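You operate a simulated robot arm through the tools that you are given. There is no shell and no other tool.

You run a simulated two-armed robot. Do the job below in one go: nothing can be reset, and whatever is moved stays where it is left.

JOB
Vent the pump and swap its transmitter for the 2.5 bar one.
Fine: vent first; clamp the new one in, stand the old one on the desk and close the vent again. Set down upright: transmitter.
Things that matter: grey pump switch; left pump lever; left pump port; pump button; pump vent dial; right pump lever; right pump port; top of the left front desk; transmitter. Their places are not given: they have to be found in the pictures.

It is judged by the outcome, as a careful person would: the job done as asked, and still so three seconds after it is handed in. It fails if anything else is knocked over, pushed out of place, dropped, spilled or broken.

ROBOT AND FRAMES
Two 7-joint arms with two-finger parallel grippers on one trunk that stands fixed in place. Base frame: the origin is at the foot of the trunk, x ahead of it, y to its left, z up; the work surface is at about z = 0.73. Units: m, degrees, N and s.
The left shoulder is at [0.08, 0.131, 0.947], the right one opposite. With the tool pointing down near the work surface each hand reaches from about 0.4 to 0.86 m from the base axis, measured 20 degrees to its own side. Payload 1.57 kg a hand.
Tool frame (each hand has its own): the origin (TCP) lies between the finger pads and is the grasp point; the fingertips stand 0.03 m ahead of it; z points along the fingers, y is the line along which they close. The gripper opens to 0.11 m. The fingers are 0.024 m wide and 0.012 m thick; the gripper's body (0.048 by 0.112 m) begins 0.078 m behind the TCP.
Orientation is that of the tool frame in the base frame, as [roll, pitch, yaw] about the fixed x, y, z axes, in that order (R = Rz(yaw) Ry(pitch) Rx(roll)). With the fingers straight down and closing along the base's y, the tool's x points along the base's -x, its y along +y and its z along -z.

CONTROLS
- The arms move only by the tool nudge_tool. It takes "left_plan", "right_plan" or both (then of equal length, played together; a hand with none holds still); each is text: rows parted by semicolons, each of 7 numbers parted by spaces: the shift along the base's x, y, z in m, then the turn, a rotation vector about the base's x, y, z in degrees, then the gripper command, from -1 (fully open) to 1 (shut), values between in proportion. In form: dx dy dz rx ry rz fingers; .... A call has 1 to 20 rows; each row is the pose to reach, as a shift and turn from the pose commanded when the call began. Each row takes 0.2 s and may step no farther than 0.05 m and 8.6 degrees from the row before; otherwise, or with a gripper value out of range, the whole call is refused. Where a pose cannot be reached the arm comes as near as it can. A force on the tool above 40 N (or 10 N above the force at the start of the call, whichever is more), or a blocked arm, ends the call early, and 0.2 s more pass. Each finger travels about 0.108 m/s and halts on what it meets, pressing with about 26 N; the grip force reading is that of the motor and also rises with nothing between the fingers. The clock runs only during rows and for 0.2 s after the last one: add rows that repeat a pose to give the fingers time. The reply holds the time, the measured pose of the TCP, the force on the tool along the base axes, the opening and the grip force, in the units named above and with some noise, with the torque about the TCP (base axes, N m) and any sound that the robot's microphone picked up, and new pictures: "show" is both (left out), scene, wrist or none (wrist: the cameras of the hands that moved).
- Cameras (640 x 400 px; columns grow to the right, rows downward): "scene" is now at [-0.0552, 0.0122, 1.4162]; the picture's right is [0.15, -0.99, 0.00], its down [-0.60, -0.09, -0.79] and it looks along [0.78, 0.12, -0.61] (base axes); focal length 293 px, centre (320, 200). "left" rides on the left gripper at [0.07, -0.016, -0.141] in its tool frame; the picture's right is [0.23, 0.97, 0.00], its down [-0.86, 0.20, -0.48] and it looks along [-0.47, 0.11, 0.88] (tool axes); focal length 222 px, centre (320, 200). "right" rides on the right gripper at [0.07, 0.016, -0.141] in its tool frame; the picture's right is [-0.23, 0.97, 0.00], its down [-0.85, -0.20, -0.48] and it looks along [-0.47, -0.11, 0.88] (tool axes); focal length 222 px, centre (320, 200).
- turn_head(pan, tilt): turns the head with the scene camera to pan (to the left, within 109 degrees either way) and tilt (down, from -29 to 69), counted from straight ahead of the robot. It gives what a move gives, and a new picture of the scene camera.
- locate(camera, pixels): for up to 12 pixels [column, row] of the newest picture of that camera ("zoom" is the newest enlarged one), the place [x, y, z] in the base frame of the surface seen there, good to about 0.002 m. The clock stands still meanwhile.
- inspect(camera, box): a new picture of the part [left, top, right, bottom] of that camera's present view, enlarged. The clock stands still meanwhile.
- job_done(): hands the job in; it is judged then, once.

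Unless the task says otherwise, let go and move clear before handing in.

The tools are called after ">>>" by a JSON object that holds its "op" and its "data". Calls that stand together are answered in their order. nudge_tool: Moves the arms, as the interface text tells. Its arguments: {"type":"object","properties":{"left_plan":{"type":"string"},"right_plan":{"type":"string"},"show":{"type":"string","enum":["both","scene","wrist","none"]}},"required":[]} The other tools are called the same way: turn_head (pan, tilt) turns the head that bears the scene camera; locate (camera, pixels) gives the place of the surface under pixels of a picture; inspect (camera, box) takes an enlarged picture of a part of a camera's view; job_done () hands the job in.

At the start:

```text
time: 0.0
left_eef_pos: [0.5668, 0.3668, 1.1955]
left_ee_rot: [-180.0, 0.1, 180.0]
left_contact_force: [-0.4, 0.0, 0.1]
left_torque: [0.0, 0.02, -0.04]
left_opening: 0.1098
left_grasp_force: 0.2
right_eef_pos: [0.6192, -0.2128, 1.1432]
right_ee_rot: [180.0, 0.1, 179.9]
right_contact_force: [0.3, -0.3, 0.1]
right_torque: [-0.01, 0.05, 0.03]
right_opening: 0.11
right_grasp_force: 0.1
head pan, tilt (commanded): [8.9, 37.7]
```

scene: 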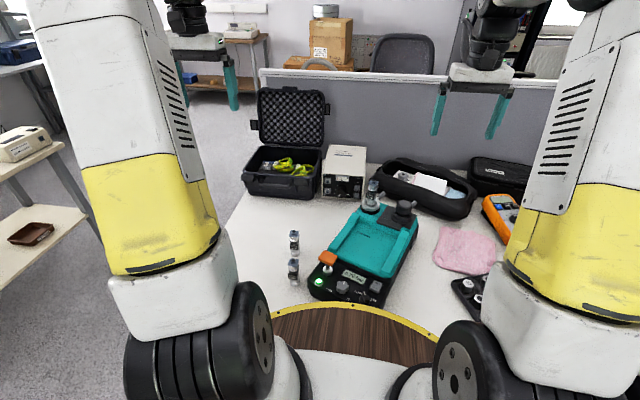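
right: 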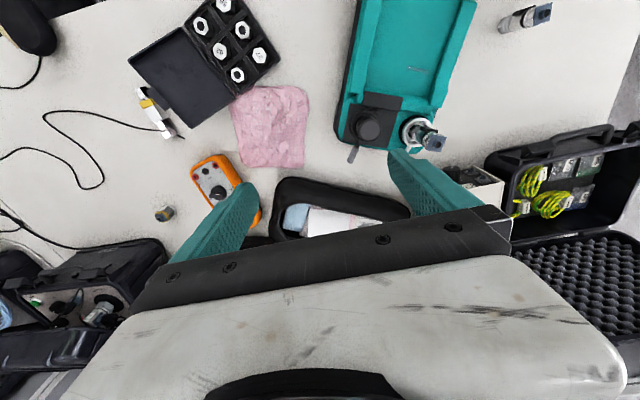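
left: 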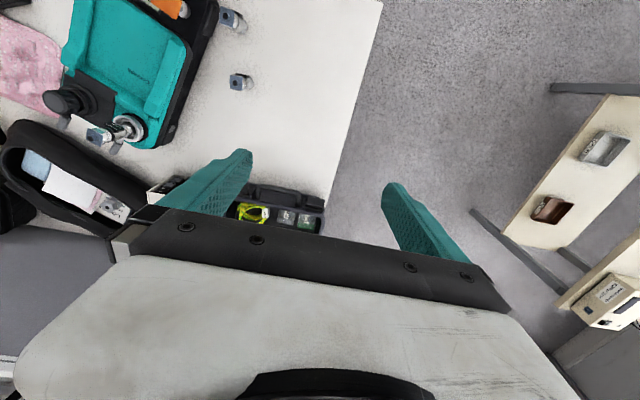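

The scene shows a teal pump at about (365,250) with a transmitter standing at (371,195) and two loose transmitters at (294,240) and (293,270). I'll enlarge those parts to look at them.

>>> {"op": "inspect", "data": {"camera": "scene", "box": [280, 170, 440, 310]}}

>>> {"op": "inspect", "data": {"camera": "scene", "box": [270, 220, 330, 290]}}

>>> {"op": "inspect", "data": {"camera": "right", "box": [330, 60, 470, 170]}}

>>> {"op": "inspect", "data": {"camera": "left", "box": [20, 0, 260, 160]}}

```text
2.86 times, centred on (360, 240) of scene
```

zoom: 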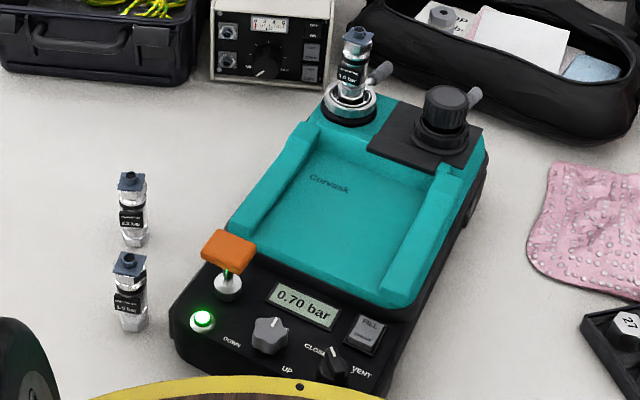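

```text
5.71 times, centred on (300, 255) of scene
```

zoom: 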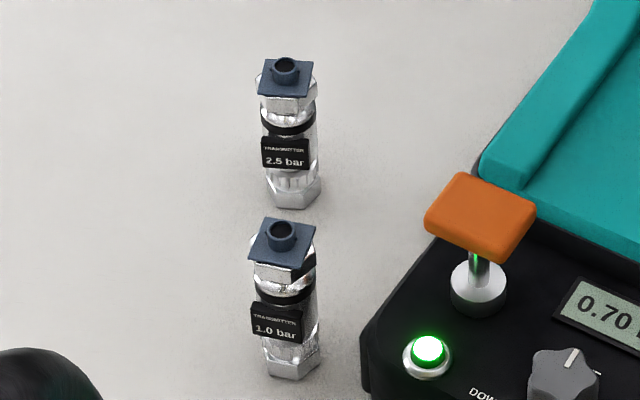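

```text
3.64 times, centred on (400, 115) of right
```

zoom: 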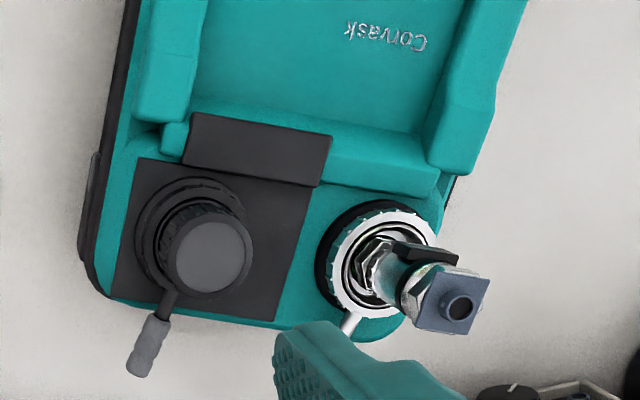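

```text
2.50 times, centred on (140, 80) of left
```

zoom: 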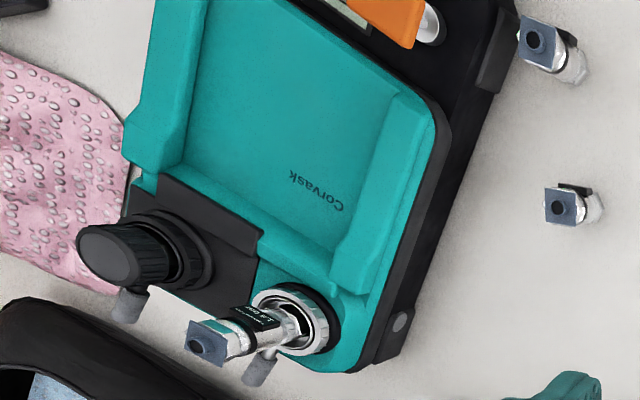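

The 2.5 bar transmitter is the farther loose one at scene (294,240). Next I'll look closely at the front panel and the port with its lever.

>>> {"op": "turn_head", "data": {"pan": 0, "tilt": 50}}

```text
time: 0.7
left_eef_pos: [0.5659, 0.3675, 1.1956]
left_ee_rot: [179.9, -0.1, 180.0]
left_contact_force: [-0.1, 0.3, 0.1]
left_torque: [-0.02, -0.01, -0.03]
left_opening: 0.1102
left_grasp_force: 0.0
right_eef_pos: [0.6188, -0.2131, 1.143]
right_ee_rot: [179.9, 0.0, 180.0]
right_contact_force: [0.4, 0.6, -0.2]
right_torque: [0.01, 0.0, 0.01]
right_opening: 0.11
right_grasp_force: 0.0
head pan, tilt (commanded): [0.0, 50.0]
```

scene: 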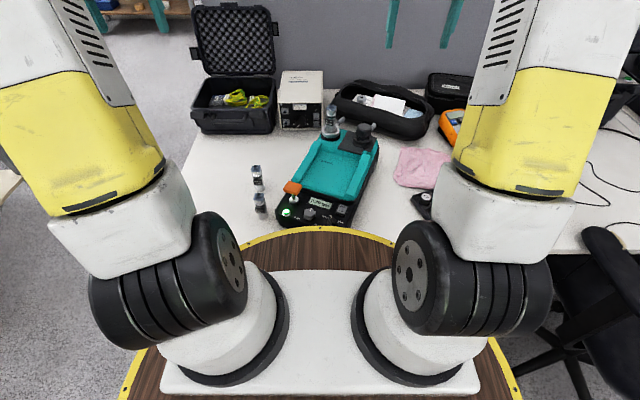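

>>> {"op": "inspect", "data": {"camera": "scene", "box": [270, 170, 360, 230]}}

>>> {"op": "inspect", "data": {"camera": "scene", "box": [300, 95, 390, 155]}}

>>> {"op": "inspect", "data": {"camera": "scene", "box": [235, 155, 295, 225]}}

```text
6.67 times, centred on (315, 200) of scene
```

zoom: 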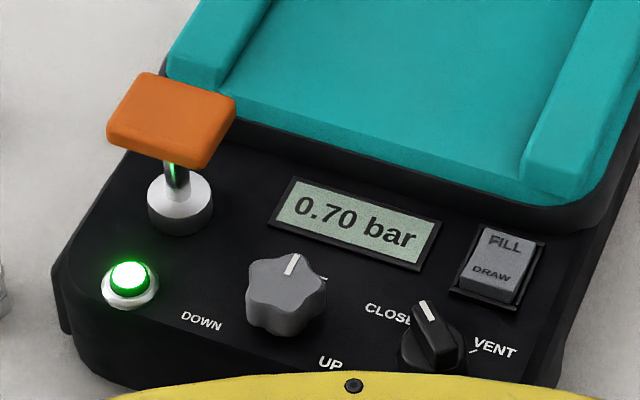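

```text
6.67 times, centred on (345, 125) of scene
```

zoom: 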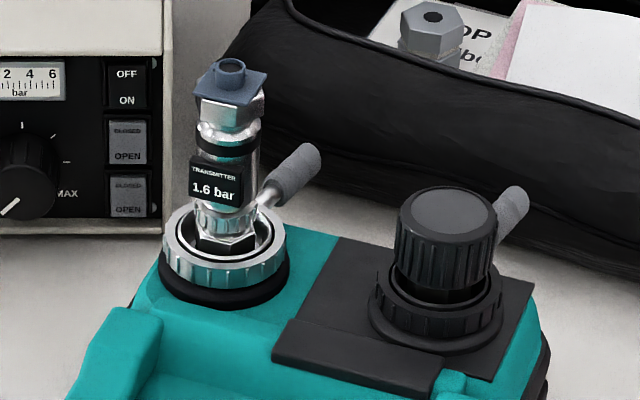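

```text
5.71 times, centred on (265, 190) of scene
```

zoom: 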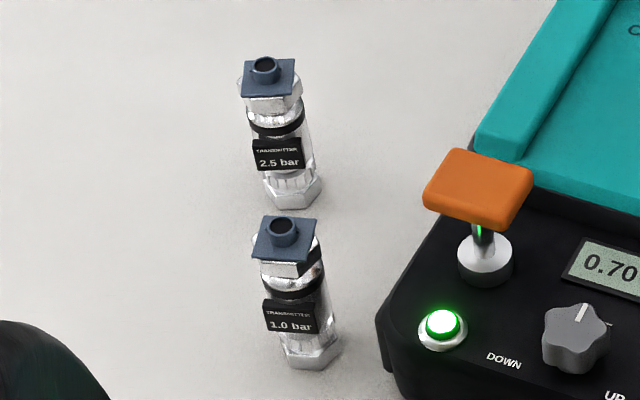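

The panel shows 0.70 bar, and the vent dial's pointer is at CLOSE. I'll read off the positions of the key parts.

>>> {"op": "inspect", "data": {"camera": "scene", "box": [270, 170, 360, 230]}}

>>> {"op": "locate", "data": {"camera": "zoom", "pixels": [[428, 312], [420, 308], [440, 345], [388, 312], [495, 348], [290, 265], [286, 290], [500, 255], [130, 275], [170, 110], [360, 370], [620, 250]]}}

>>> {"op": "inspect", "data": {"camera": "scene", "box": [300, 95, 390, 155]}}

>>> {"op": "locate", "data": {"camera": "zoom", "pixels": [[230, 65], [228, 80], [215, 185], [225, 245], [295, 170], [270, 198], [180, 240], [280, 240], [445, 205], [510, 205], [310, 300], [225, 280]]}}

>>> {"op": "inspect", "data": {"camera": "scene", "box": [235, 155, 295, 225]}}

>>> {"op": "locate", "data": {"camera": "zoom", "pixels": [[265, 65], [265, 90], [280, 155], [295, 185], [290, 205], [283, 225], [285, 245], [290, 320], [310, 350], [310, 365], [200, 150], [350, 220]]}}

```text
6.67 times, centred on (315, 200) of scene
```

zoom: 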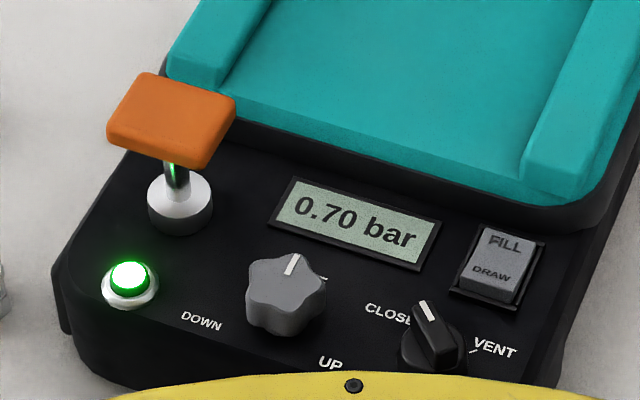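

```text
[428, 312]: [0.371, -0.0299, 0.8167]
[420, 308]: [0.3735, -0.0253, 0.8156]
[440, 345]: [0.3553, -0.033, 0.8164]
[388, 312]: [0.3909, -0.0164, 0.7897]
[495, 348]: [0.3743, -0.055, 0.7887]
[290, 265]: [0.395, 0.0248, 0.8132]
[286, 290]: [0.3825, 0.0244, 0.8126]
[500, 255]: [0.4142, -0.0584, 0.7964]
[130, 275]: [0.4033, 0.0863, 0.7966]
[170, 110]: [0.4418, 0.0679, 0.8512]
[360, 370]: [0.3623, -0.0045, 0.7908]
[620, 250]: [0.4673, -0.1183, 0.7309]
```

```text
6.67 times, centred on (345, 125) of scene
```

zoom: 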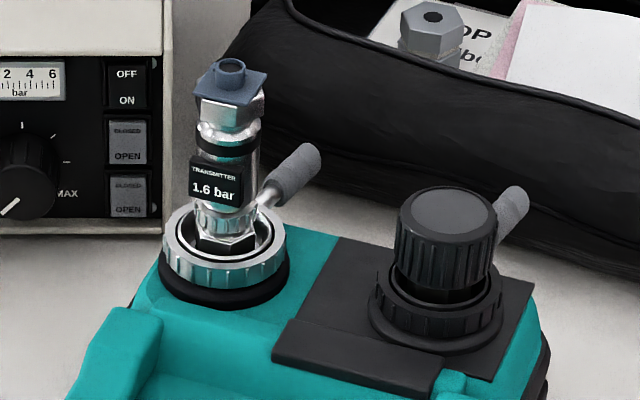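

```text
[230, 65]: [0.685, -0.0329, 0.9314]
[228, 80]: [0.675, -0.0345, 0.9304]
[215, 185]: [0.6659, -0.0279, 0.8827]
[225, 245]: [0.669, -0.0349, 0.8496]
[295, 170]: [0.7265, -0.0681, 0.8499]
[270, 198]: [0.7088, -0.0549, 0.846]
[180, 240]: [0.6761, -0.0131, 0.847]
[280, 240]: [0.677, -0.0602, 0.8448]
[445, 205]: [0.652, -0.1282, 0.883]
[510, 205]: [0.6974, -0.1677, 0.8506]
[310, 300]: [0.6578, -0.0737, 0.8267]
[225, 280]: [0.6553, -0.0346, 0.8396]
```

```text
5.71 times, centred on (265, 190) of scene
```

zoom: 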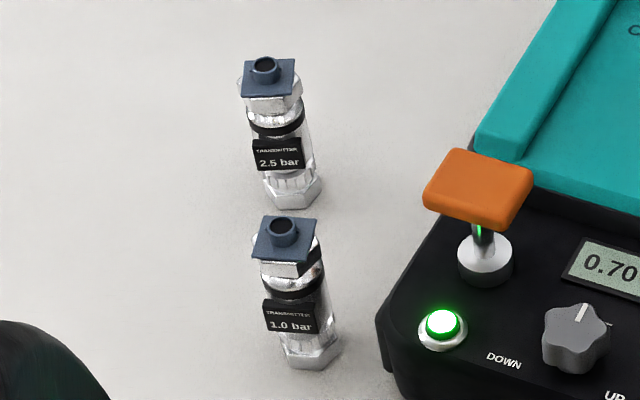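

```text
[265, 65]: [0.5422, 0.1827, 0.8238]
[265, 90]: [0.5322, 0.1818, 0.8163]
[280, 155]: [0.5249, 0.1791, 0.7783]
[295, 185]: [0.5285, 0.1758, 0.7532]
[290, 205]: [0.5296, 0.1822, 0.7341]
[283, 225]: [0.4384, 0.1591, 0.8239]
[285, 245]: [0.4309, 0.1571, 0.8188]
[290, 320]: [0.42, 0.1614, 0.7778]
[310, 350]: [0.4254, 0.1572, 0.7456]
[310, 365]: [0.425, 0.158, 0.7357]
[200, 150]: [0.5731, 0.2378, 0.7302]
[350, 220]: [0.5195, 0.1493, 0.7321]
```

The right wrist camera can see the ports from above, so I'll bring the right hand closer over them, keeping its fingertips at about z=1.0, clear of the transmitter top at 0.931.

>>> {"op": "nudge_tool", "data": {"right_plan": "0.01 0.03 -0.03 0 0 0 -1; 0.02 0.06 -0.06 0 0 0 -1; 0.03 0.09 -0.09 0 0 0 -1; 0.03 0.10 -0.11 0 0 0 -1", "show": "wrist"}}

```text
time: 1.7
left_eef_pos: [0.566, 0.3682, 1.1961]
left_ee_rot: [180.0, 0.0, 180.0]
left_contact_force: [-0.5, 0.1, 1.2]
left_torque: [-0.01, -0.01, -0.01]
left_opening: 0.1096
left_grasp_force: 0.0
right_eef_pos: [0.649, -0.1146, 1.0331]
right_ee_rot: [-180.0, 0.1, -180.0]
right_contact_force: [-0.4, 0.6, 0.4]
right_torque: [-0.02, 0.0, 0.0]
right_opening: 0.1099
right_grasp_force: 0.1
head pan, tilt (commanded): [0.0, 50.0]
```

right: 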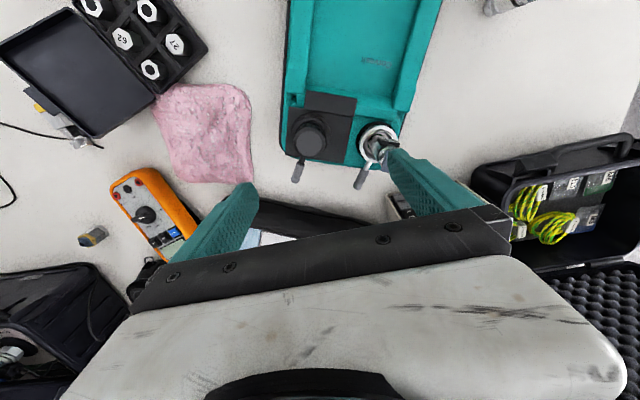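

The ports are now seen at (310,135) and (380,145). I'll enlarge them.

>>> {"op": "inspect", "data": {"camera": "right", "box": [270, 90, 430, 190]}}

>>> {"op": "inspect", "data": {"camera": "left", "box": [30, 60, 170, 150]}}

```text
4.00 times, centred on (350, 140) of right
```

zoom: 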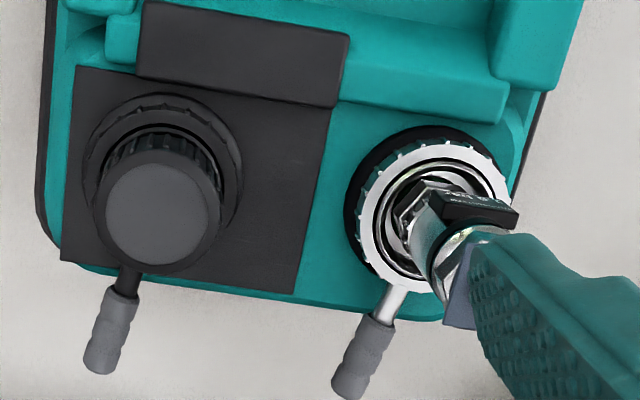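

```text
4.44 times, centred on (100, 105) of left
```

zoom: 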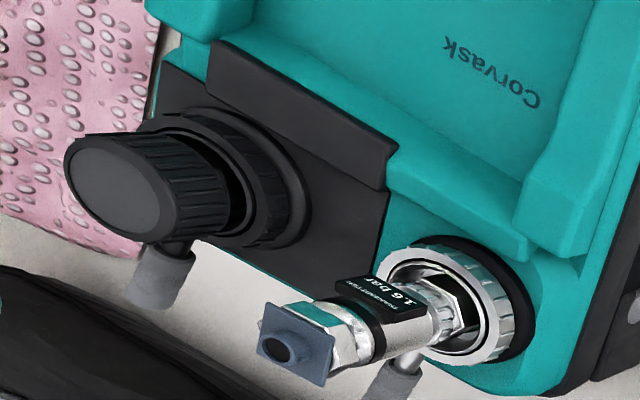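

I see the chrome ring around the transmitter's foot and a lever with a grey grip. I'll measure the lever and ring from the right camera.

>>> {"op": "inspect", "data": {"camera": "right", "box": [270, 90, 430, 190]}}

>>> {"op": "locate", "data": {"camera": "zoom", "pixels": [[352, 380], [365, 340], [378, 315], [393, 295], [370, 225], [495, 165], [430, 150], [125, 285], [98, 355], [160, 215], [400, 215], [200, 300]]}}

```text
4.00 times, centred on (350, 140) of right
```

zoom: 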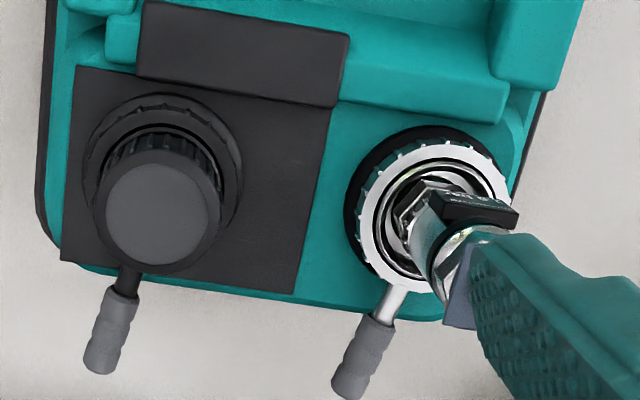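

```text
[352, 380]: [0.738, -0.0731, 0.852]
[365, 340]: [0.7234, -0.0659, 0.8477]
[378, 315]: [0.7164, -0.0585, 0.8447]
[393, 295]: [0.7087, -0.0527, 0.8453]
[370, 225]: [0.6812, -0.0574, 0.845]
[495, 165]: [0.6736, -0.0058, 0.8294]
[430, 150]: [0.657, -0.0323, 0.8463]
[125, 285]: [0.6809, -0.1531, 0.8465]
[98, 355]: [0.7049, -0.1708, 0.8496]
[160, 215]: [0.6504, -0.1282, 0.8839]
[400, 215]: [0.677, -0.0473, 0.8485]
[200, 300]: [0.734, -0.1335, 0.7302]
```

The ring's centre is near (0.682,-0.034), and the lever points back to a tip near (0.738,-0.073,0.852). Now I'll move the right hand back over the front panel to see the vent dial from above.

>>> {"op": "nudge_tool", "data": {"right_plan": "-0.045 0 0 0 0 0 -1; -0.09 0.0 0 0 0 0 -1; -0.135 0.01 0 0 0 0 -1; -0.18 0.02 0 0 0 0 -1; -0.22 0.02 -0.01 0 0 0 -1", "show": "both"}}

```text
time: 2.9
left_eef_pos: [0.5655, 0.3675, 1.1962]
left_ee_rot: [179.9, 0.0, 180.0]
left_contact_force: [-0.2, 0.2, -0.4]
left_torque: [0.01, 0.05, -0.04]
left_opening: 0.1097
left_grasp_force: 0.0
right_eef_pos: [0.4316, -0.0933, 1.0239]
right_ee_rot: [180.0, 0.1, -180.0]
right_contact_force: [0.7, 0.1, -0.5]
right_torque: [0.0, 0.04, -0.02]
right_opening: 0.1101
right_grasp_force: 0.0
head pan, tilt (commanded): [0.0, 50.0]
```

scene: 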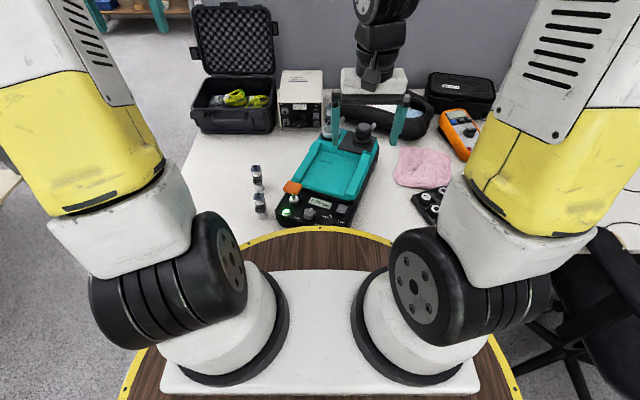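
right: 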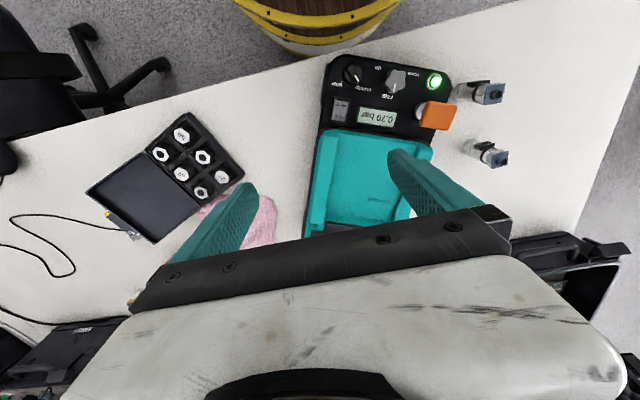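

>>> {"op": "inspect", "data": {"camera": "right", "box": [315, 50, 465, 145]}}

>>> {"op": "inspect", "data": {"camera": "right", "box": [325, 55, 385, 95]}}

>>> {"op": "locate", "data": {"camera": "zoom", "pixels": [[290, 190], [270, 170], [310, 220], [340, 200], [230, 200], [130, 310], [420, 310], [360, 130], [240, 260], [290, 130]]}}

```text
4.21 times, centred on (390, 98) of right
```

zoom: 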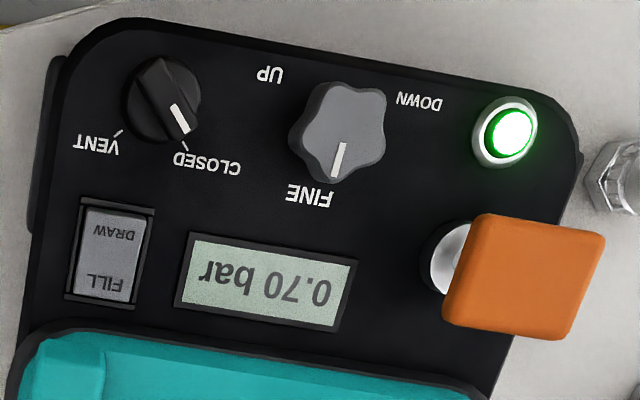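

```text
10.00 times, centred on (355, 75) of right
```

zoom: 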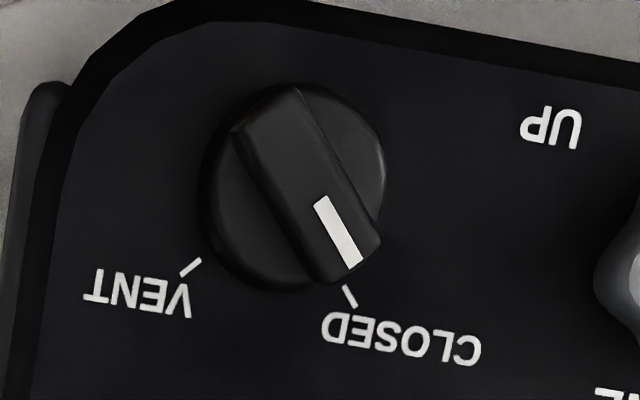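

```text
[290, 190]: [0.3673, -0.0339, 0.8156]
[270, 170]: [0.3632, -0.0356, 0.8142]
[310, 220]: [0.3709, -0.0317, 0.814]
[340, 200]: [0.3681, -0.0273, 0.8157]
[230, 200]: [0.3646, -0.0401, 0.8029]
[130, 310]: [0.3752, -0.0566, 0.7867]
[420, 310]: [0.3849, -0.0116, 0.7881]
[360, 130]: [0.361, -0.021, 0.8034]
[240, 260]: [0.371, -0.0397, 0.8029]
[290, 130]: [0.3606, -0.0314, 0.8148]
```

The dial's ridge runs from zoom (265,105) to (350,275), with CLOSED at (350,296) and VENT at (190,267), so venting is about an 80° clockwise turn seen from above. I'll locate the ridge ends and ticks exactly.

>>> {"op": "locate", "data": {"camera": "zoom", "pixels": [[275, 120], [335, 262], [300, 195], [345, 265], [350, 297], [190, 267], [245, 140], [300, 95], [375, 240], [320, 280], [215, 190], [380, 170]]}}

>>> {"op": "inspect", "data": {"camera": "scene", "box": [300, 190, 360, 230]}}

```text
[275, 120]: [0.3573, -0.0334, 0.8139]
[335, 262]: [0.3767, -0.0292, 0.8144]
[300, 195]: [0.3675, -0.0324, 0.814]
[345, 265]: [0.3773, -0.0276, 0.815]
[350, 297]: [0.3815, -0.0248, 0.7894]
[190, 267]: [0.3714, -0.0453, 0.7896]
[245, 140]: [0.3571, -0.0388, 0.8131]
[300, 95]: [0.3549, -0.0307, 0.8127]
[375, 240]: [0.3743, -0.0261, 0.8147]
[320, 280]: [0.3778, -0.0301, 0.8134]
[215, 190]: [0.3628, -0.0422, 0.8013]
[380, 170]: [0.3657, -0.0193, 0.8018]
```

```text
10.00 times, centred on (330, 210) of scene
```

zoom: 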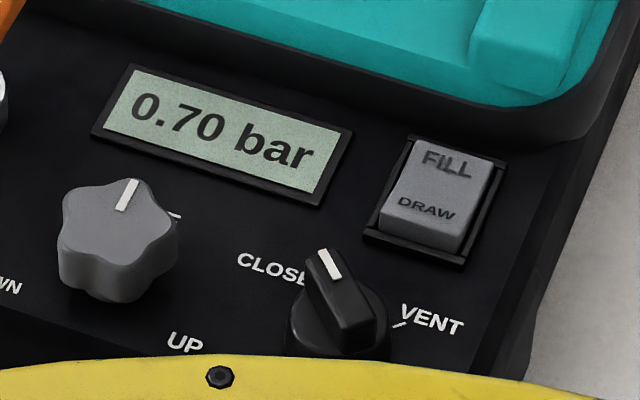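

The dial centre is near (0.366,-0.031). The ridge bears about +20°, with its top at z≈0.8145 and the disk below at 0.802, so I'll hover the right gripper over it, turned +20° and half open.

>>> {"op": "nudge_tool", "data": {"right_plan": "-0.016 0.015 -0.02 0 0 5 -0.5; -0.032 0.03 -0.04 0 0 10 0; -0.048 0.045 -0.06 0 0 15 0.1; -0.064 0.061 -0.08 0 0 20 0.1; -0.064 0.061 -0.103 0 0 20 0.1; -0.064 0.061 -0.103 0 0 20 0.1", "show": "both"}}

```text
time: 4.3
left_eef_pos: [0.5663, 0.3676, 1.1956]
left_ee_rot: [180.0, 0.0, 179.9]
left_contact_force: [-0.5, -0.2, -1.0]
left_torque: [-0.02, 0.0, -0.03]
left_opening: 0.1099
left_grasp_force: 0.1
right_eef_pos: [0.3666, -0.0312, 0.9181]
right_ee_rot: [180.0, 0.1, -160.0]
right_contact_force: [0.4, 0.4, 0.7]
right_torque: [0.05, 0.0, -0.01]
right_opening: 0.0496
right_grasp_force: 0.1
head pan, tilt (commanded): [0.0, 50.0]
```

scene: 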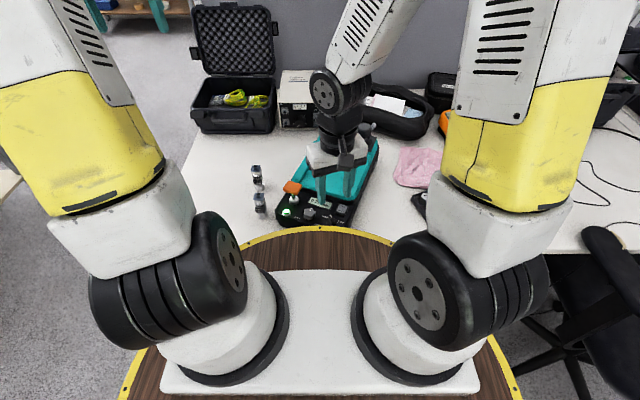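
right: 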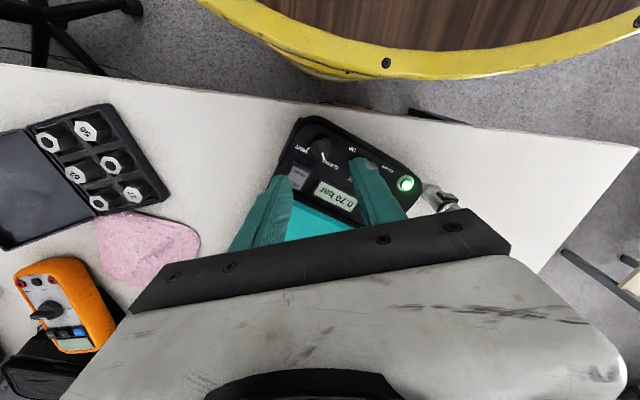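

The hand hovers over the dial, which shows at (320,150). I'll check the ridge alignment.

>>> {"op": "inspect", "data": {"camera": "right", "box": [270, 110, 390, 190]}}

>>> {"op": "locate", "data": {"camera": "zoom", "pixels": [[270, 210], [290, 260], [250, 170], [300, 270], [255, 190], [285, 185], [520, 290], [90, 390]]}}

```text
5.00 times, centred on (330, 150) of right
```

zoom: 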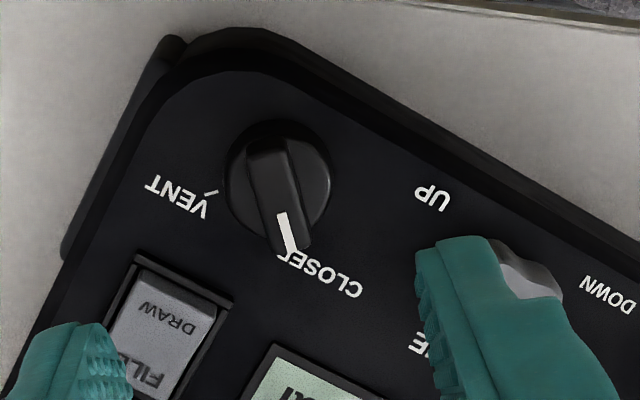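

```text
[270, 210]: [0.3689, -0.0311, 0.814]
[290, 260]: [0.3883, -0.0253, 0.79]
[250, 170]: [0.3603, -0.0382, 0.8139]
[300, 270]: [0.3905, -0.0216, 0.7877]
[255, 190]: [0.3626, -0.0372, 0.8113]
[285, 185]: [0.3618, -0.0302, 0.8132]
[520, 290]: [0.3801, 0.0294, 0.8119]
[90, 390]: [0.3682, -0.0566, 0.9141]
```

I'll locate the ridge corners in this closer view to refine the centre and bearing.

>>> {"op": "locate", "data": {"camera": "zoom", "pixels": [[250, 158], [282, 148], [305, 238], [275, 245], [290, 235], [267, 155], [278, 195], [262, 200], [296, 195], [227, 180], [330, 180], [213, 192]]}}

```text
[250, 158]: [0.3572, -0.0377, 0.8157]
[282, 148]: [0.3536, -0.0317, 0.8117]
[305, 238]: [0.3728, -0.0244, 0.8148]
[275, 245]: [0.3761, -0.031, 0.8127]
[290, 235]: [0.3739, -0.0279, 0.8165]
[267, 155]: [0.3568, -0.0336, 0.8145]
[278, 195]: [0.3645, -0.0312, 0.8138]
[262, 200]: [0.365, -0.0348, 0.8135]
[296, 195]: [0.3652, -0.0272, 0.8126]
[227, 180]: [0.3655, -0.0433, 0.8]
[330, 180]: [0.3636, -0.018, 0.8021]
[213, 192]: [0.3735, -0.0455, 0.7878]
```

The ridge centre is (0.365,-0.031), the bearing is 20°, and the width is about 7.6 mm, which matches the hand. I'll descend so the tips end just above the disk, then close on the ridge.

>>> {"op": "nudge_tool", "data": {"right_plan": "-0.001 0 -0.03 0 0 0 0.1; -0.001 0 -0.06 0 0 0 0.1; -0.001 0 -0.075 0 0 0 0.1; -0.001 0 -0.083 0 0 0 0.1; -0.001 0 -0.083 0 0 0 0.1", "show": "both"}}

```text
time: 5.5
left_eef_pos: [0.5666, 0.3678, 1.1952]
left_ee_rot: [179.9, 0.1, -180.0]
left_contact_force: [0.2, 0.2, 0.6]
left_torque: [0.04, 0.02, 0.04]
left_opening: 0.1101
left_grasp_force: 0.2
right_eef_pos: [0.3655, -0.0321, 0.838]
right_ee_rot: [-180.0, 0.2, -160.0]
right_contact_force: [0.3, -1.0, 0.5]
right_torque: [0.01, 0.05, 0.02]
right_opening: 0.0497
right_grasp_force: 0.1
head pan, tilt (commanded): [0.0, 50.0]
```

scene: 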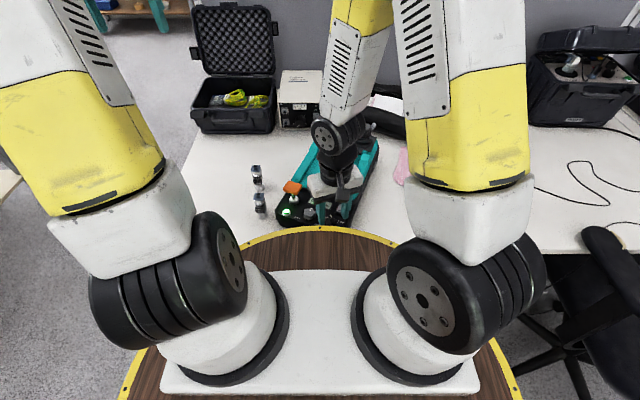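
right: 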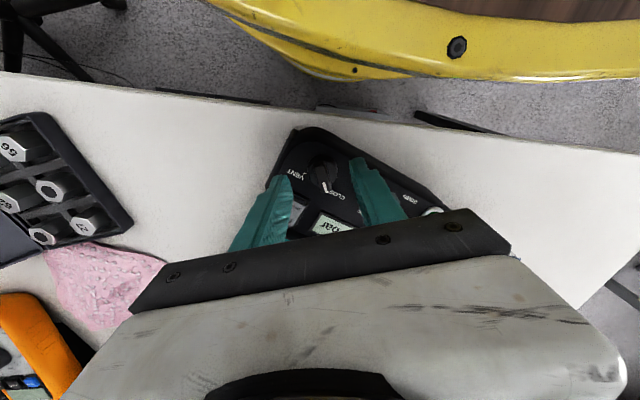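

>>> {"op": "inspect", "data": {"camera": "right", "box": [270, 135, 390, 215]}}

>>> {"op": "inspect", "data": {"camera": "scene", "box": [275, 170, 365, 230]}}

```text
5.00 times, centred on (330, 175) of right
```

zoom: 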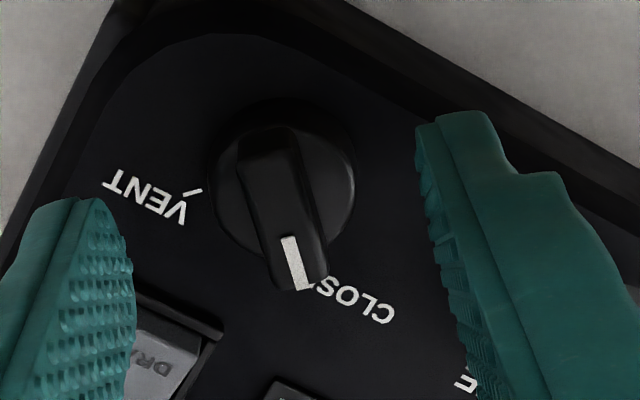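

```text
6.67 times, centred on (320, 200) of scene
```

zoom: 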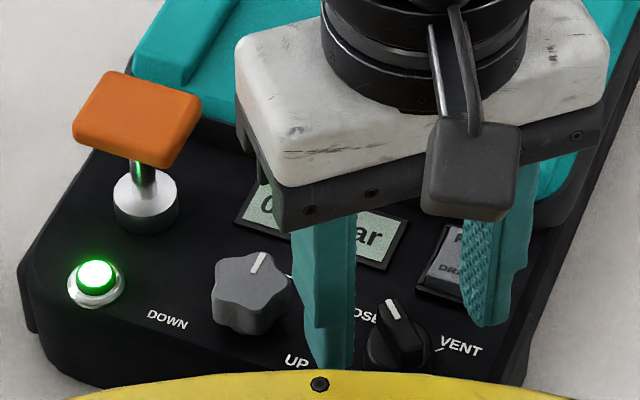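

The ridge is centred between the two fingers in the wrist view (zoom x≈280). Closing on it now.

>>> {"op": "nudge_tool", "data": {"right_plan": "0 0 0 0 0 0 1; 0 0 0 0 0 0 1; 0 0 0 0 0 0 1", "show": "wrist"}}

```text
time: 6.3
left_eef_pos: [0.5654, 0.3678, 1.1961]
left_ee_rot: [180.0, 0.0, -179.9]
left_contact_force: [-0.1, 0.1, 0.0]
left_torque: [-0.01, -0.01, -0.01]
left_opening: 0.11
left_grasp_force: 0.2
right_eef_pos: [0.3679, -0.0309, 0.8371]
right_ee_rot: [180.0, 0.0, -160.0]
right_contact_force: [-7.0, 17.7, -0.3]
right_torque: [0.21, 0.92, -0.01]
right_opening: 0.0097
right_grasp_force: 26.0
head pan, tilt (commanded): [0.0, 50.0]
```

right: 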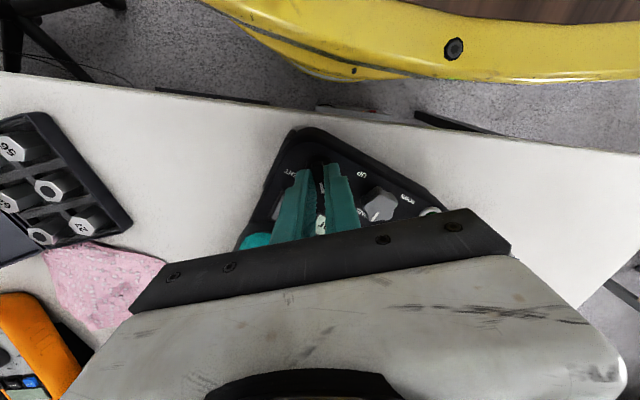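

The grip holds at 9.7 mm, with a side force of about 19 N along +y from being off centre. I'll shift the hand 1.5 mm that way to relax it.

>>> {"op": "nudge_tool", "data": {"right_plan": "-0.0005 0.0014 0 0 0 0 1; -0.0005 0.0014 0 0 0 0 1", "show": "none"}}

```text
time: 6.9
left_eef_pos: [0.5665, 0.3679, 1.1951]
left_ee_rot: [-179.9, -0.1, -179.9]
left_contact_force: [-0.2, -0.4, 0.3]
left_torque: [0.02, 0.02, 0.02]
left_opening: 0.1101
left_grasp_force: 0.1
right_eef_pos: [0.366, -0.0309, 0.8376]
right_ee_rot: [180.0, 0.2, -160.1]
right_contact_force: [2.9, 8.3, 3.1]
right_torque: [-0.03, 0.58, 0.06]
right_opening: 0.0101
right_grasp_force: 26.2
head pan, tilt (commanded): [0.0, 50.0]
```

The force dropped to about 9 N. I'll relax it another millimetre and then turn clockwise by the first 30°, watching the force.

>>> {"op": "nudge_tool", "data": {"right_plan": "-0.0005 0.001 0 0 0 0 1; -0.0005 0.001 0 0 0 -6 1; -0.0005 0.001 0 0 0 -12 1; -0.0005 0.001 0 0 0 -18 1; -0.0005 0.001 0 0 0 -24 1; -0.0005 0.001 0 0 0 -30 1", "show": "wrist"}}

```text
time: 8.3
left_eef_pos: [0.5675, 0.3669, 1.1965]
left_ee_rot: [-180.0, 0.0, -179.9]
left_contact_force: [0.0, 0.2, -0.7]
left_torque: [0.03, 0.01, 0.0]
left_opening: 0.1099
left_grasp_force: 0.1
right_eef_pos: [0.3643, -0.0312, 0.8367]
right_ee_rot: [-180.0, 0.1, 169.7]
right_contact_force: [17.1, -15.5, 2.0]
right_torque: [-0.41, -0.54, -0.04]
right_opening: 0.0097
right_grasp_force: 26.2
head pan, tilt (commanded): [0.0, 50.0]
```

right: 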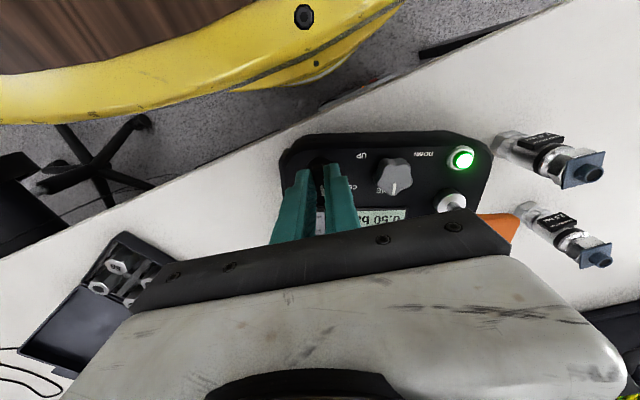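

The display already reads about 0.50 bar, so it is venting. I'll ease the side force with a small shift and keep turning clockwise.

>>> {"op": "nudge_tool", "data": {"right_plan": "0.001 -0.001 0 0 0 0 1; 0.0018 -0.0015 0 0 0 -7 1; 0.0018 -0.0015 0 0 0 -14 1; 0.0018 -0.0015 0 0 0 -21 1; 0.0018 -0.0015 0 0 0 -28 1; 0.0018 -0.0015 0 0 0 -30 1", "show": "wrist"}}

```text
time: 9.7
left_eef_pos: [0.5674, 0.3669, 1.1967]
left_ee_rot: [180.0, 0.0, 179.9]
left_contact_force: [-0.5, 0.2, -0.1]
left_torque: [0.02, 0.0, -0.03]
left_opening: 0.1099
left_grasp_force: 0.1
right_eef_pos: [0.364, -0.0305, 0.8379]
right_ee_rot: [-179.9, 0.1, 139.9]
right_contact_force: [-0.2, 2.9, 0.0]
right_torque: [0.22, 0.23, -0.01]
right_opening: 0.0098
right_grasp_force: 26.2
head pan, tilt (commanded): [0.0, 50.0]
```

right: 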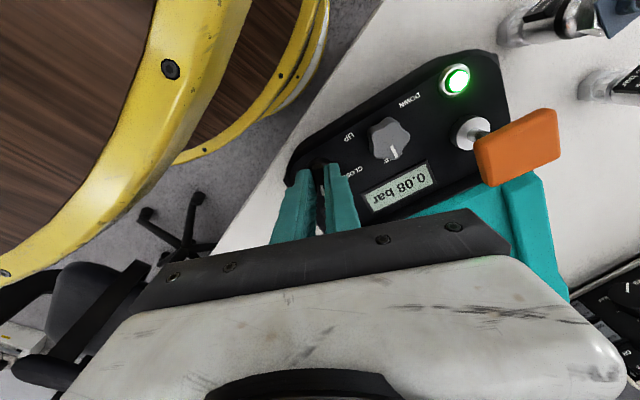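

The pressure is down to 0.08 bar, with the dial at about -40°. I'll continue to the VENT mark, about 29° more.

>>> {"op": "nudge_tool", "data": {"right_plan": "0 0 0 0 0 -7 1; 0 0 0 0 0 -14 1; 0 0 0 0 0 -21 1; 0 0 0 0 0 -28 1; 0 0 0 0 0 -30 1; 0 0 0 0 0 -30 1", "show": "wrist"}}

```text
time: 11.1
left_eef_pos: [0.5654, 0.3675, 1.1965]
left_ee_rot: [-179.9, -0.1, -179.9]
left_contact_force: [-1.0, -0.5, 0.2]
left_torque: [0.03, 0.03, -0.02]
left_opening: 0.1098
left_grasp_force: 0.1
right_eef_pos: [0.366, -0.0312, 0.8365]
right_ee_rot: [179.9, 0.2, 109.9]
right_contact_force: [8.6, -6.1, 12.2]
right_torque: [-0.24, -0.14, 0.59]
right_opening: 0.0106
right_grasp_force: 26.5
head pan, tilt (commanded): [0.0, 50.0]
```

right: 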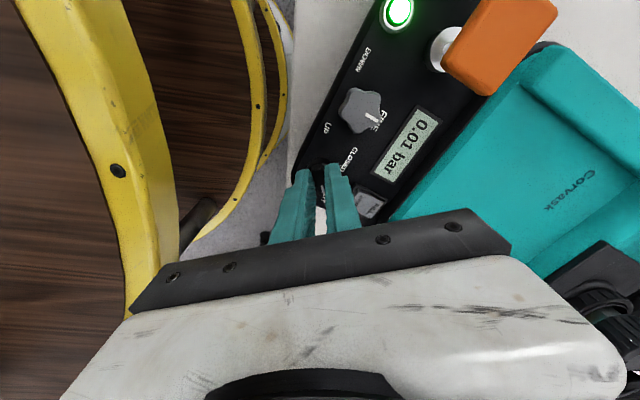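

The display reads 0.01 bar, and the 0.59 N m torque says the dial has reached its stop at VENT. Opening the fingers and rising straight up.

>>> {"op": "nudge_tool", "data": {"right_plan": "0 0 0 0 0 0 0.2; 0 0 0 0 0 0 0.2; 0 0 0.03 0 0 0 0.2; 0 0 0.08 0 0 0 0.2; 0 0 0.12 0 0 0 0.2", "show": "wrist"}}

>>> {"op": "inspect", "data": {"camera": "scene", "box": [270, 170, 360, 230]}}

```text
time: 12.3
left_eef_pos: [0.566, 0.3665, 1.196]
left_ee_rot: [-179.9, 0.0, -179.9]
left_contact_force: [-0.6, 0.1, -0.5]
left_torque: [-0.02, 0.03, -0.01]
left_opening: 0.11
left_grasp_force: 0.1
right_eef_pos: [0.3643, -0.0331, 0.9549]
right_ee_rot: [180.0, 0.0, 109.9]
right_contact_force: [-1.2, 0.0, 0.2]
right_torque: [-0.03, 0.0, -0.01]
right_opening: 0.044
right_grasp_force: 0.1
head pan, tilt (commanded): [0.0, 50.0]
```

right: 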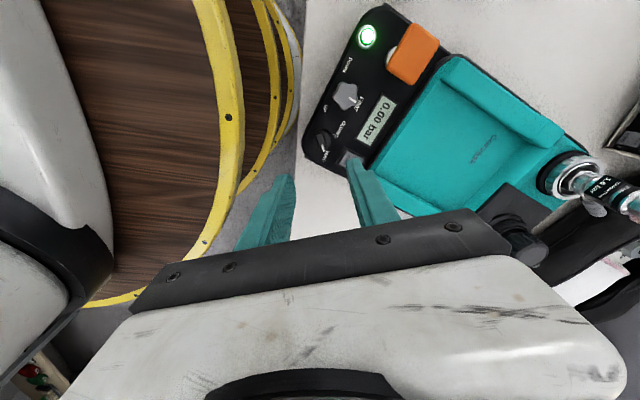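

```text
6.67 times, centred on (315, 200) of scene
```

zoom: 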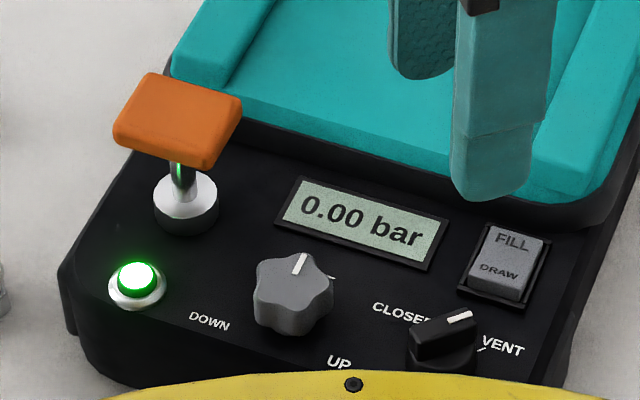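

The display reads 0.00 bar with the dial at VENT, so venting is done. The pump seems to have slid about 2 mm, so I'll be gentle; next I'll take the right hand up and over toward the left lever, turned 35° back, and look.

>>> {"op": "nudge_tool", "data": {"right_plan": "0 0 0.04 0 0 0 0.2; 0.04 -0.004 0.065 0 0 5 0.2; 0.088 -0.008 0.065 0 0 10 0.2; 0.136 -0.02 0.065 0 0 15 0; 0.184 -0.03 0.065 0 0 20 0; 0.232 -0.04 0.065 0 0 25 0; 0.28 -0.05 0.065 0 0 30 0; 0.32 -0.06 0.065 0 0 35 0; 0.32 -0.06 0.065 0 0 35 0", "show": "both"}}

```text
time: 14.3
left_eef_pos: [0.5656, 0.3668, 1.1958]
left_ee_rot: [180.0, 0.0, -180.0]
left_contact_force: [-0.2, 0.2, -1.2]
left_torque: [-0.01, -0.01, 0.01]
left_opening: 0.11
left_grasp_force: 0.1
right_eef_pos: [0.6867, -0.089, 1.0197]
right_ee_rot: [180.0, 0.1, 145.0]
right_contact_force: [1.6, -0.1, 0.4]
right_torque: [0.0, -0.01, 0.0]
right_opening: 0.0548
right_grasp_force: 0.1
head pan, tilt (commanded): [0.0, 50.0]
```

scene: 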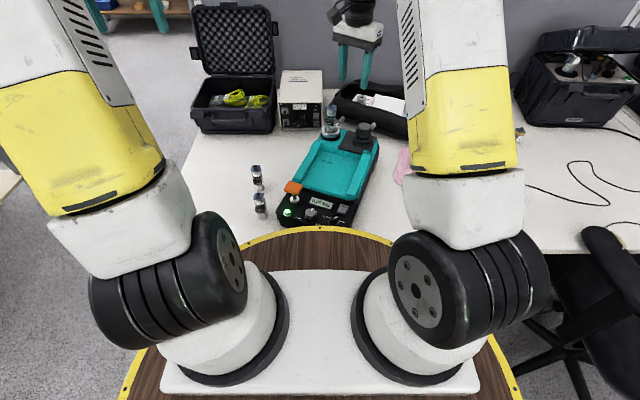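
right: 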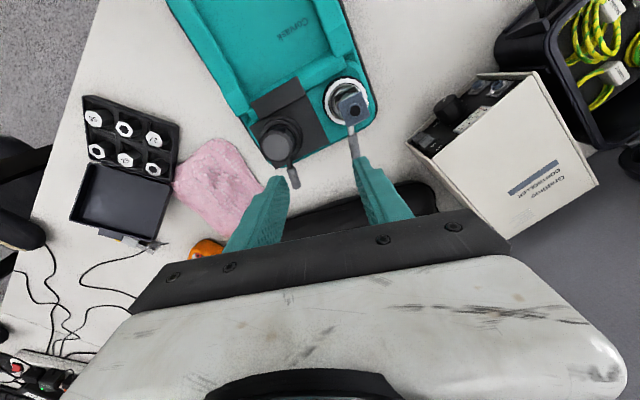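

>>> {"op": "inspect", "data": {"camera": "right", "box": [240, 60, 400, 200]}}

>>> {"op": "inspect", "data": {"camera": "scene", "box": [300, 95, 390, 155]}}

>>> {"op": "locate", "data": {"camera": "zoom", "pixels": [[230, 65], [228, 80], [215, 185], [225, 250], [300, 165], [270, 198], [180, 240], [280, 240], [445, 205], [515, 205], [310, 300], [225, 285]]}}

```text
2.86 times, centred on (320, 130) of right
```

zoom: 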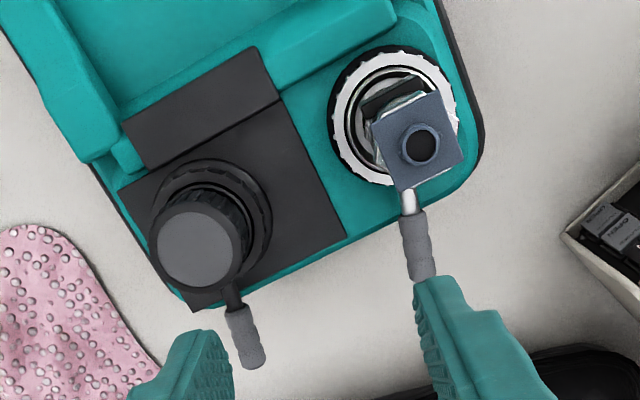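

```text
6.67 times, centred on (345, 125) of scene
```

zoom: 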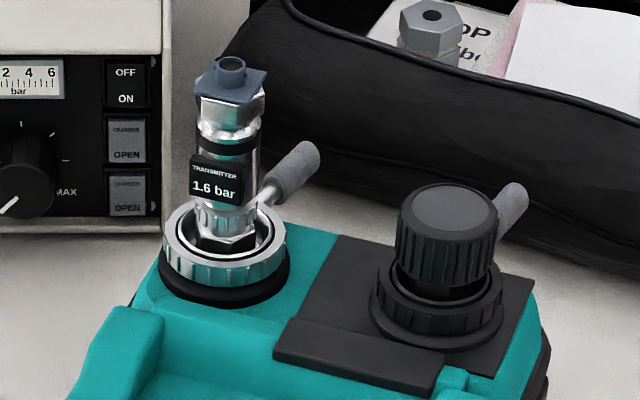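

```text
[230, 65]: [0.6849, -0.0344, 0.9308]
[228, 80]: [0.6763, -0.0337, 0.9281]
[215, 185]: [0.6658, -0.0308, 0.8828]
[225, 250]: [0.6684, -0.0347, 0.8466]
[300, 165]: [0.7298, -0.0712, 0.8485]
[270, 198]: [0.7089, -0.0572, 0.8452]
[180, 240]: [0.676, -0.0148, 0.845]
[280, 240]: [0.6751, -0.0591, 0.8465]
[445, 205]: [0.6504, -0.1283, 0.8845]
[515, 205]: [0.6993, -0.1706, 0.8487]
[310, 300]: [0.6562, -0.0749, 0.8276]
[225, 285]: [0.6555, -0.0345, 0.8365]
```

The port and lever have not shifted noticeably. Before descending, I'll check how close and how tall the pouch and the controller box behind the lever are.

>>> {"op": "inspect", "data": {"camera": "scene", "box": [270, 60, 410, 150]}}

>>> {"op": "locate", "data": {"camera": "zoom", "pixels": [[290, 150], [300, 190], [330, 160], [370, 190], [420, 200], [60, 60], [250, 60], [240, 180], [60, 180], [320, 110], [520, 240]]}}

```text
4.44 times, centred on (340, 105) of scene
```

zoom: 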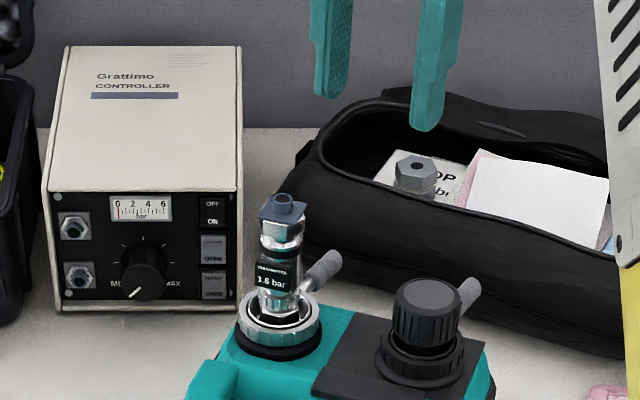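

```text
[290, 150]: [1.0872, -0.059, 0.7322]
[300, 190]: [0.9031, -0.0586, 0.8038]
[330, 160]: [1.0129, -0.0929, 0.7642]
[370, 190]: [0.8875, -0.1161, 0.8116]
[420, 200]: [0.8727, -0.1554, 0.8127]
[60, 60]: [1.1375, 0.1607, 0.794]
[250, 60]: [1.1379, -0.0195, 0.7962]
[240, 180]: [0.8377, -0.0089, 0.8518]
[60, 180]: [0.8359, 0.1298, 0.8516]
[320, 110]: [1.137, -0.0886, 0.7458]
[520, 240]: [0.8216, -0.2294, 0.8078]
```

The controller box (front x≈0.835) and pouch (front x≈0.82) are clear of the lever. I'll move over the lever handle at about (0.729,-0.067) and take a look before descending.

>>> {"op": "nudge_tool", "data": {"right_plan": "0.02 0.011 -0.01 0 0 0 0; 0.042 0.022 -0.03 0 0 0 0; 0.042 0.022 -0.06 0 0 0 0; 0.042 0.022 -0.06 0 0 0 0", "show": "both"}}

>>> {"op": "inspect", "data": {"camera": "scene", "box": [300, 65, 400, 155]}}

>>> {"op": "inspect", "data": {"camera": "right", "box": [250, 80, 410, 220]}}

```text
time: 15.3
left_eef_pos: [0.5666, 0.3664, 1.1955]
left_ee_rot: [180.0, 0.0, 180.0]
left_contact_force: [-0.7, 0.5, 1.1]
left_torque: [0.02, 0.01, 0.01]
left_opening: 0.1101
left_grasp_force: 0.0
right_eef_pos: [0.7263, -0.0664, 0.9617]
right_ee_rot: [-180.0, 0.1, 145.1]
right_contact_force: [0.4, 0.7, -0.1]
right_torque: [0.03, -0.01, 0.0]
right_opening: 0.0549
right_grasp_force: 0.0
head pan, tilt (commanded): [0.0, 50.0]
```

scene: 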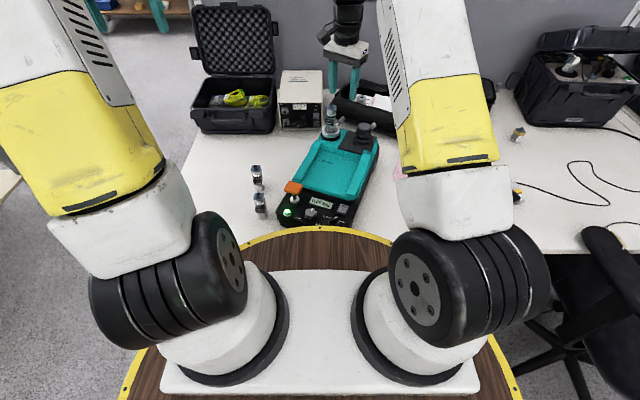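
right: 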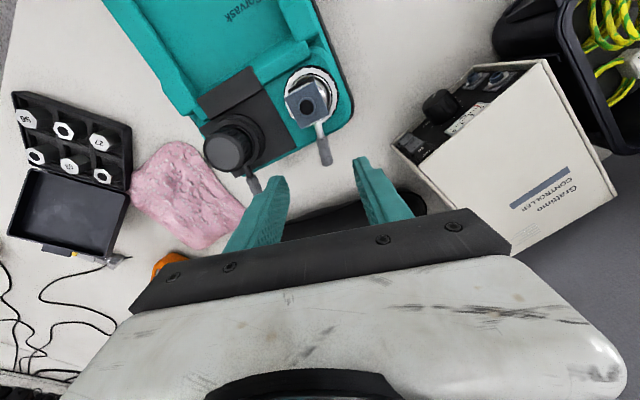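

```text
4.44 times, centred on (350, 110) of scene
```

zoom: 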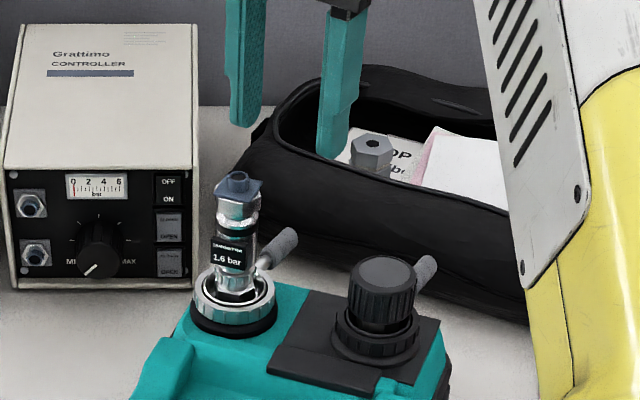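

```text
2.86 times, centred on (330, 150) of right
```

zoom: 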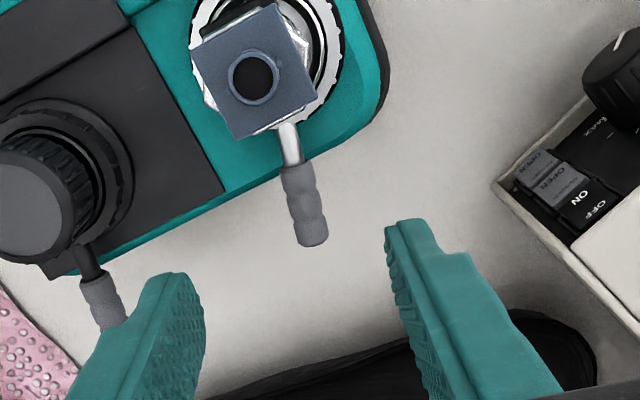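

I'll measure the handle's ends from this closer view.

>>> {"op": "locate", "data": {"camera": "zoom", "pixels": [[298, 172], [306, 205], [314, 238], [290, 145], [285, 200], [323, 195], [290, 130], [300, 225], [251, 80], [390, 20], [375, 110]]}}

```text
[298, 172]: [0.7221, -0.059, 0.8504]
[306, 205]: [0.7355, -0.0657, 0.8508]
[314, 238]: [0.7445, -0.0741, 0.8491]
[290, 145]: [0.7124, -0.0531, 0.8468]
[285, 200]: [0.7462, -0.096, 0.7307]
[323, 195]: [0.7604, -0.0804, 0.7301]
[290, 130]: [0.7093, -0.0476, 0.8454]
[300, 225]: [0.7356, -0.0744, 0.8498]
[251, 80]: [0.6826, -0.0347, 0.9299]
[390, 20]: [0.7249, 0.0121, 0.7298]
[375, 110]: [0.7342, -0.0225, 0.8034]
```

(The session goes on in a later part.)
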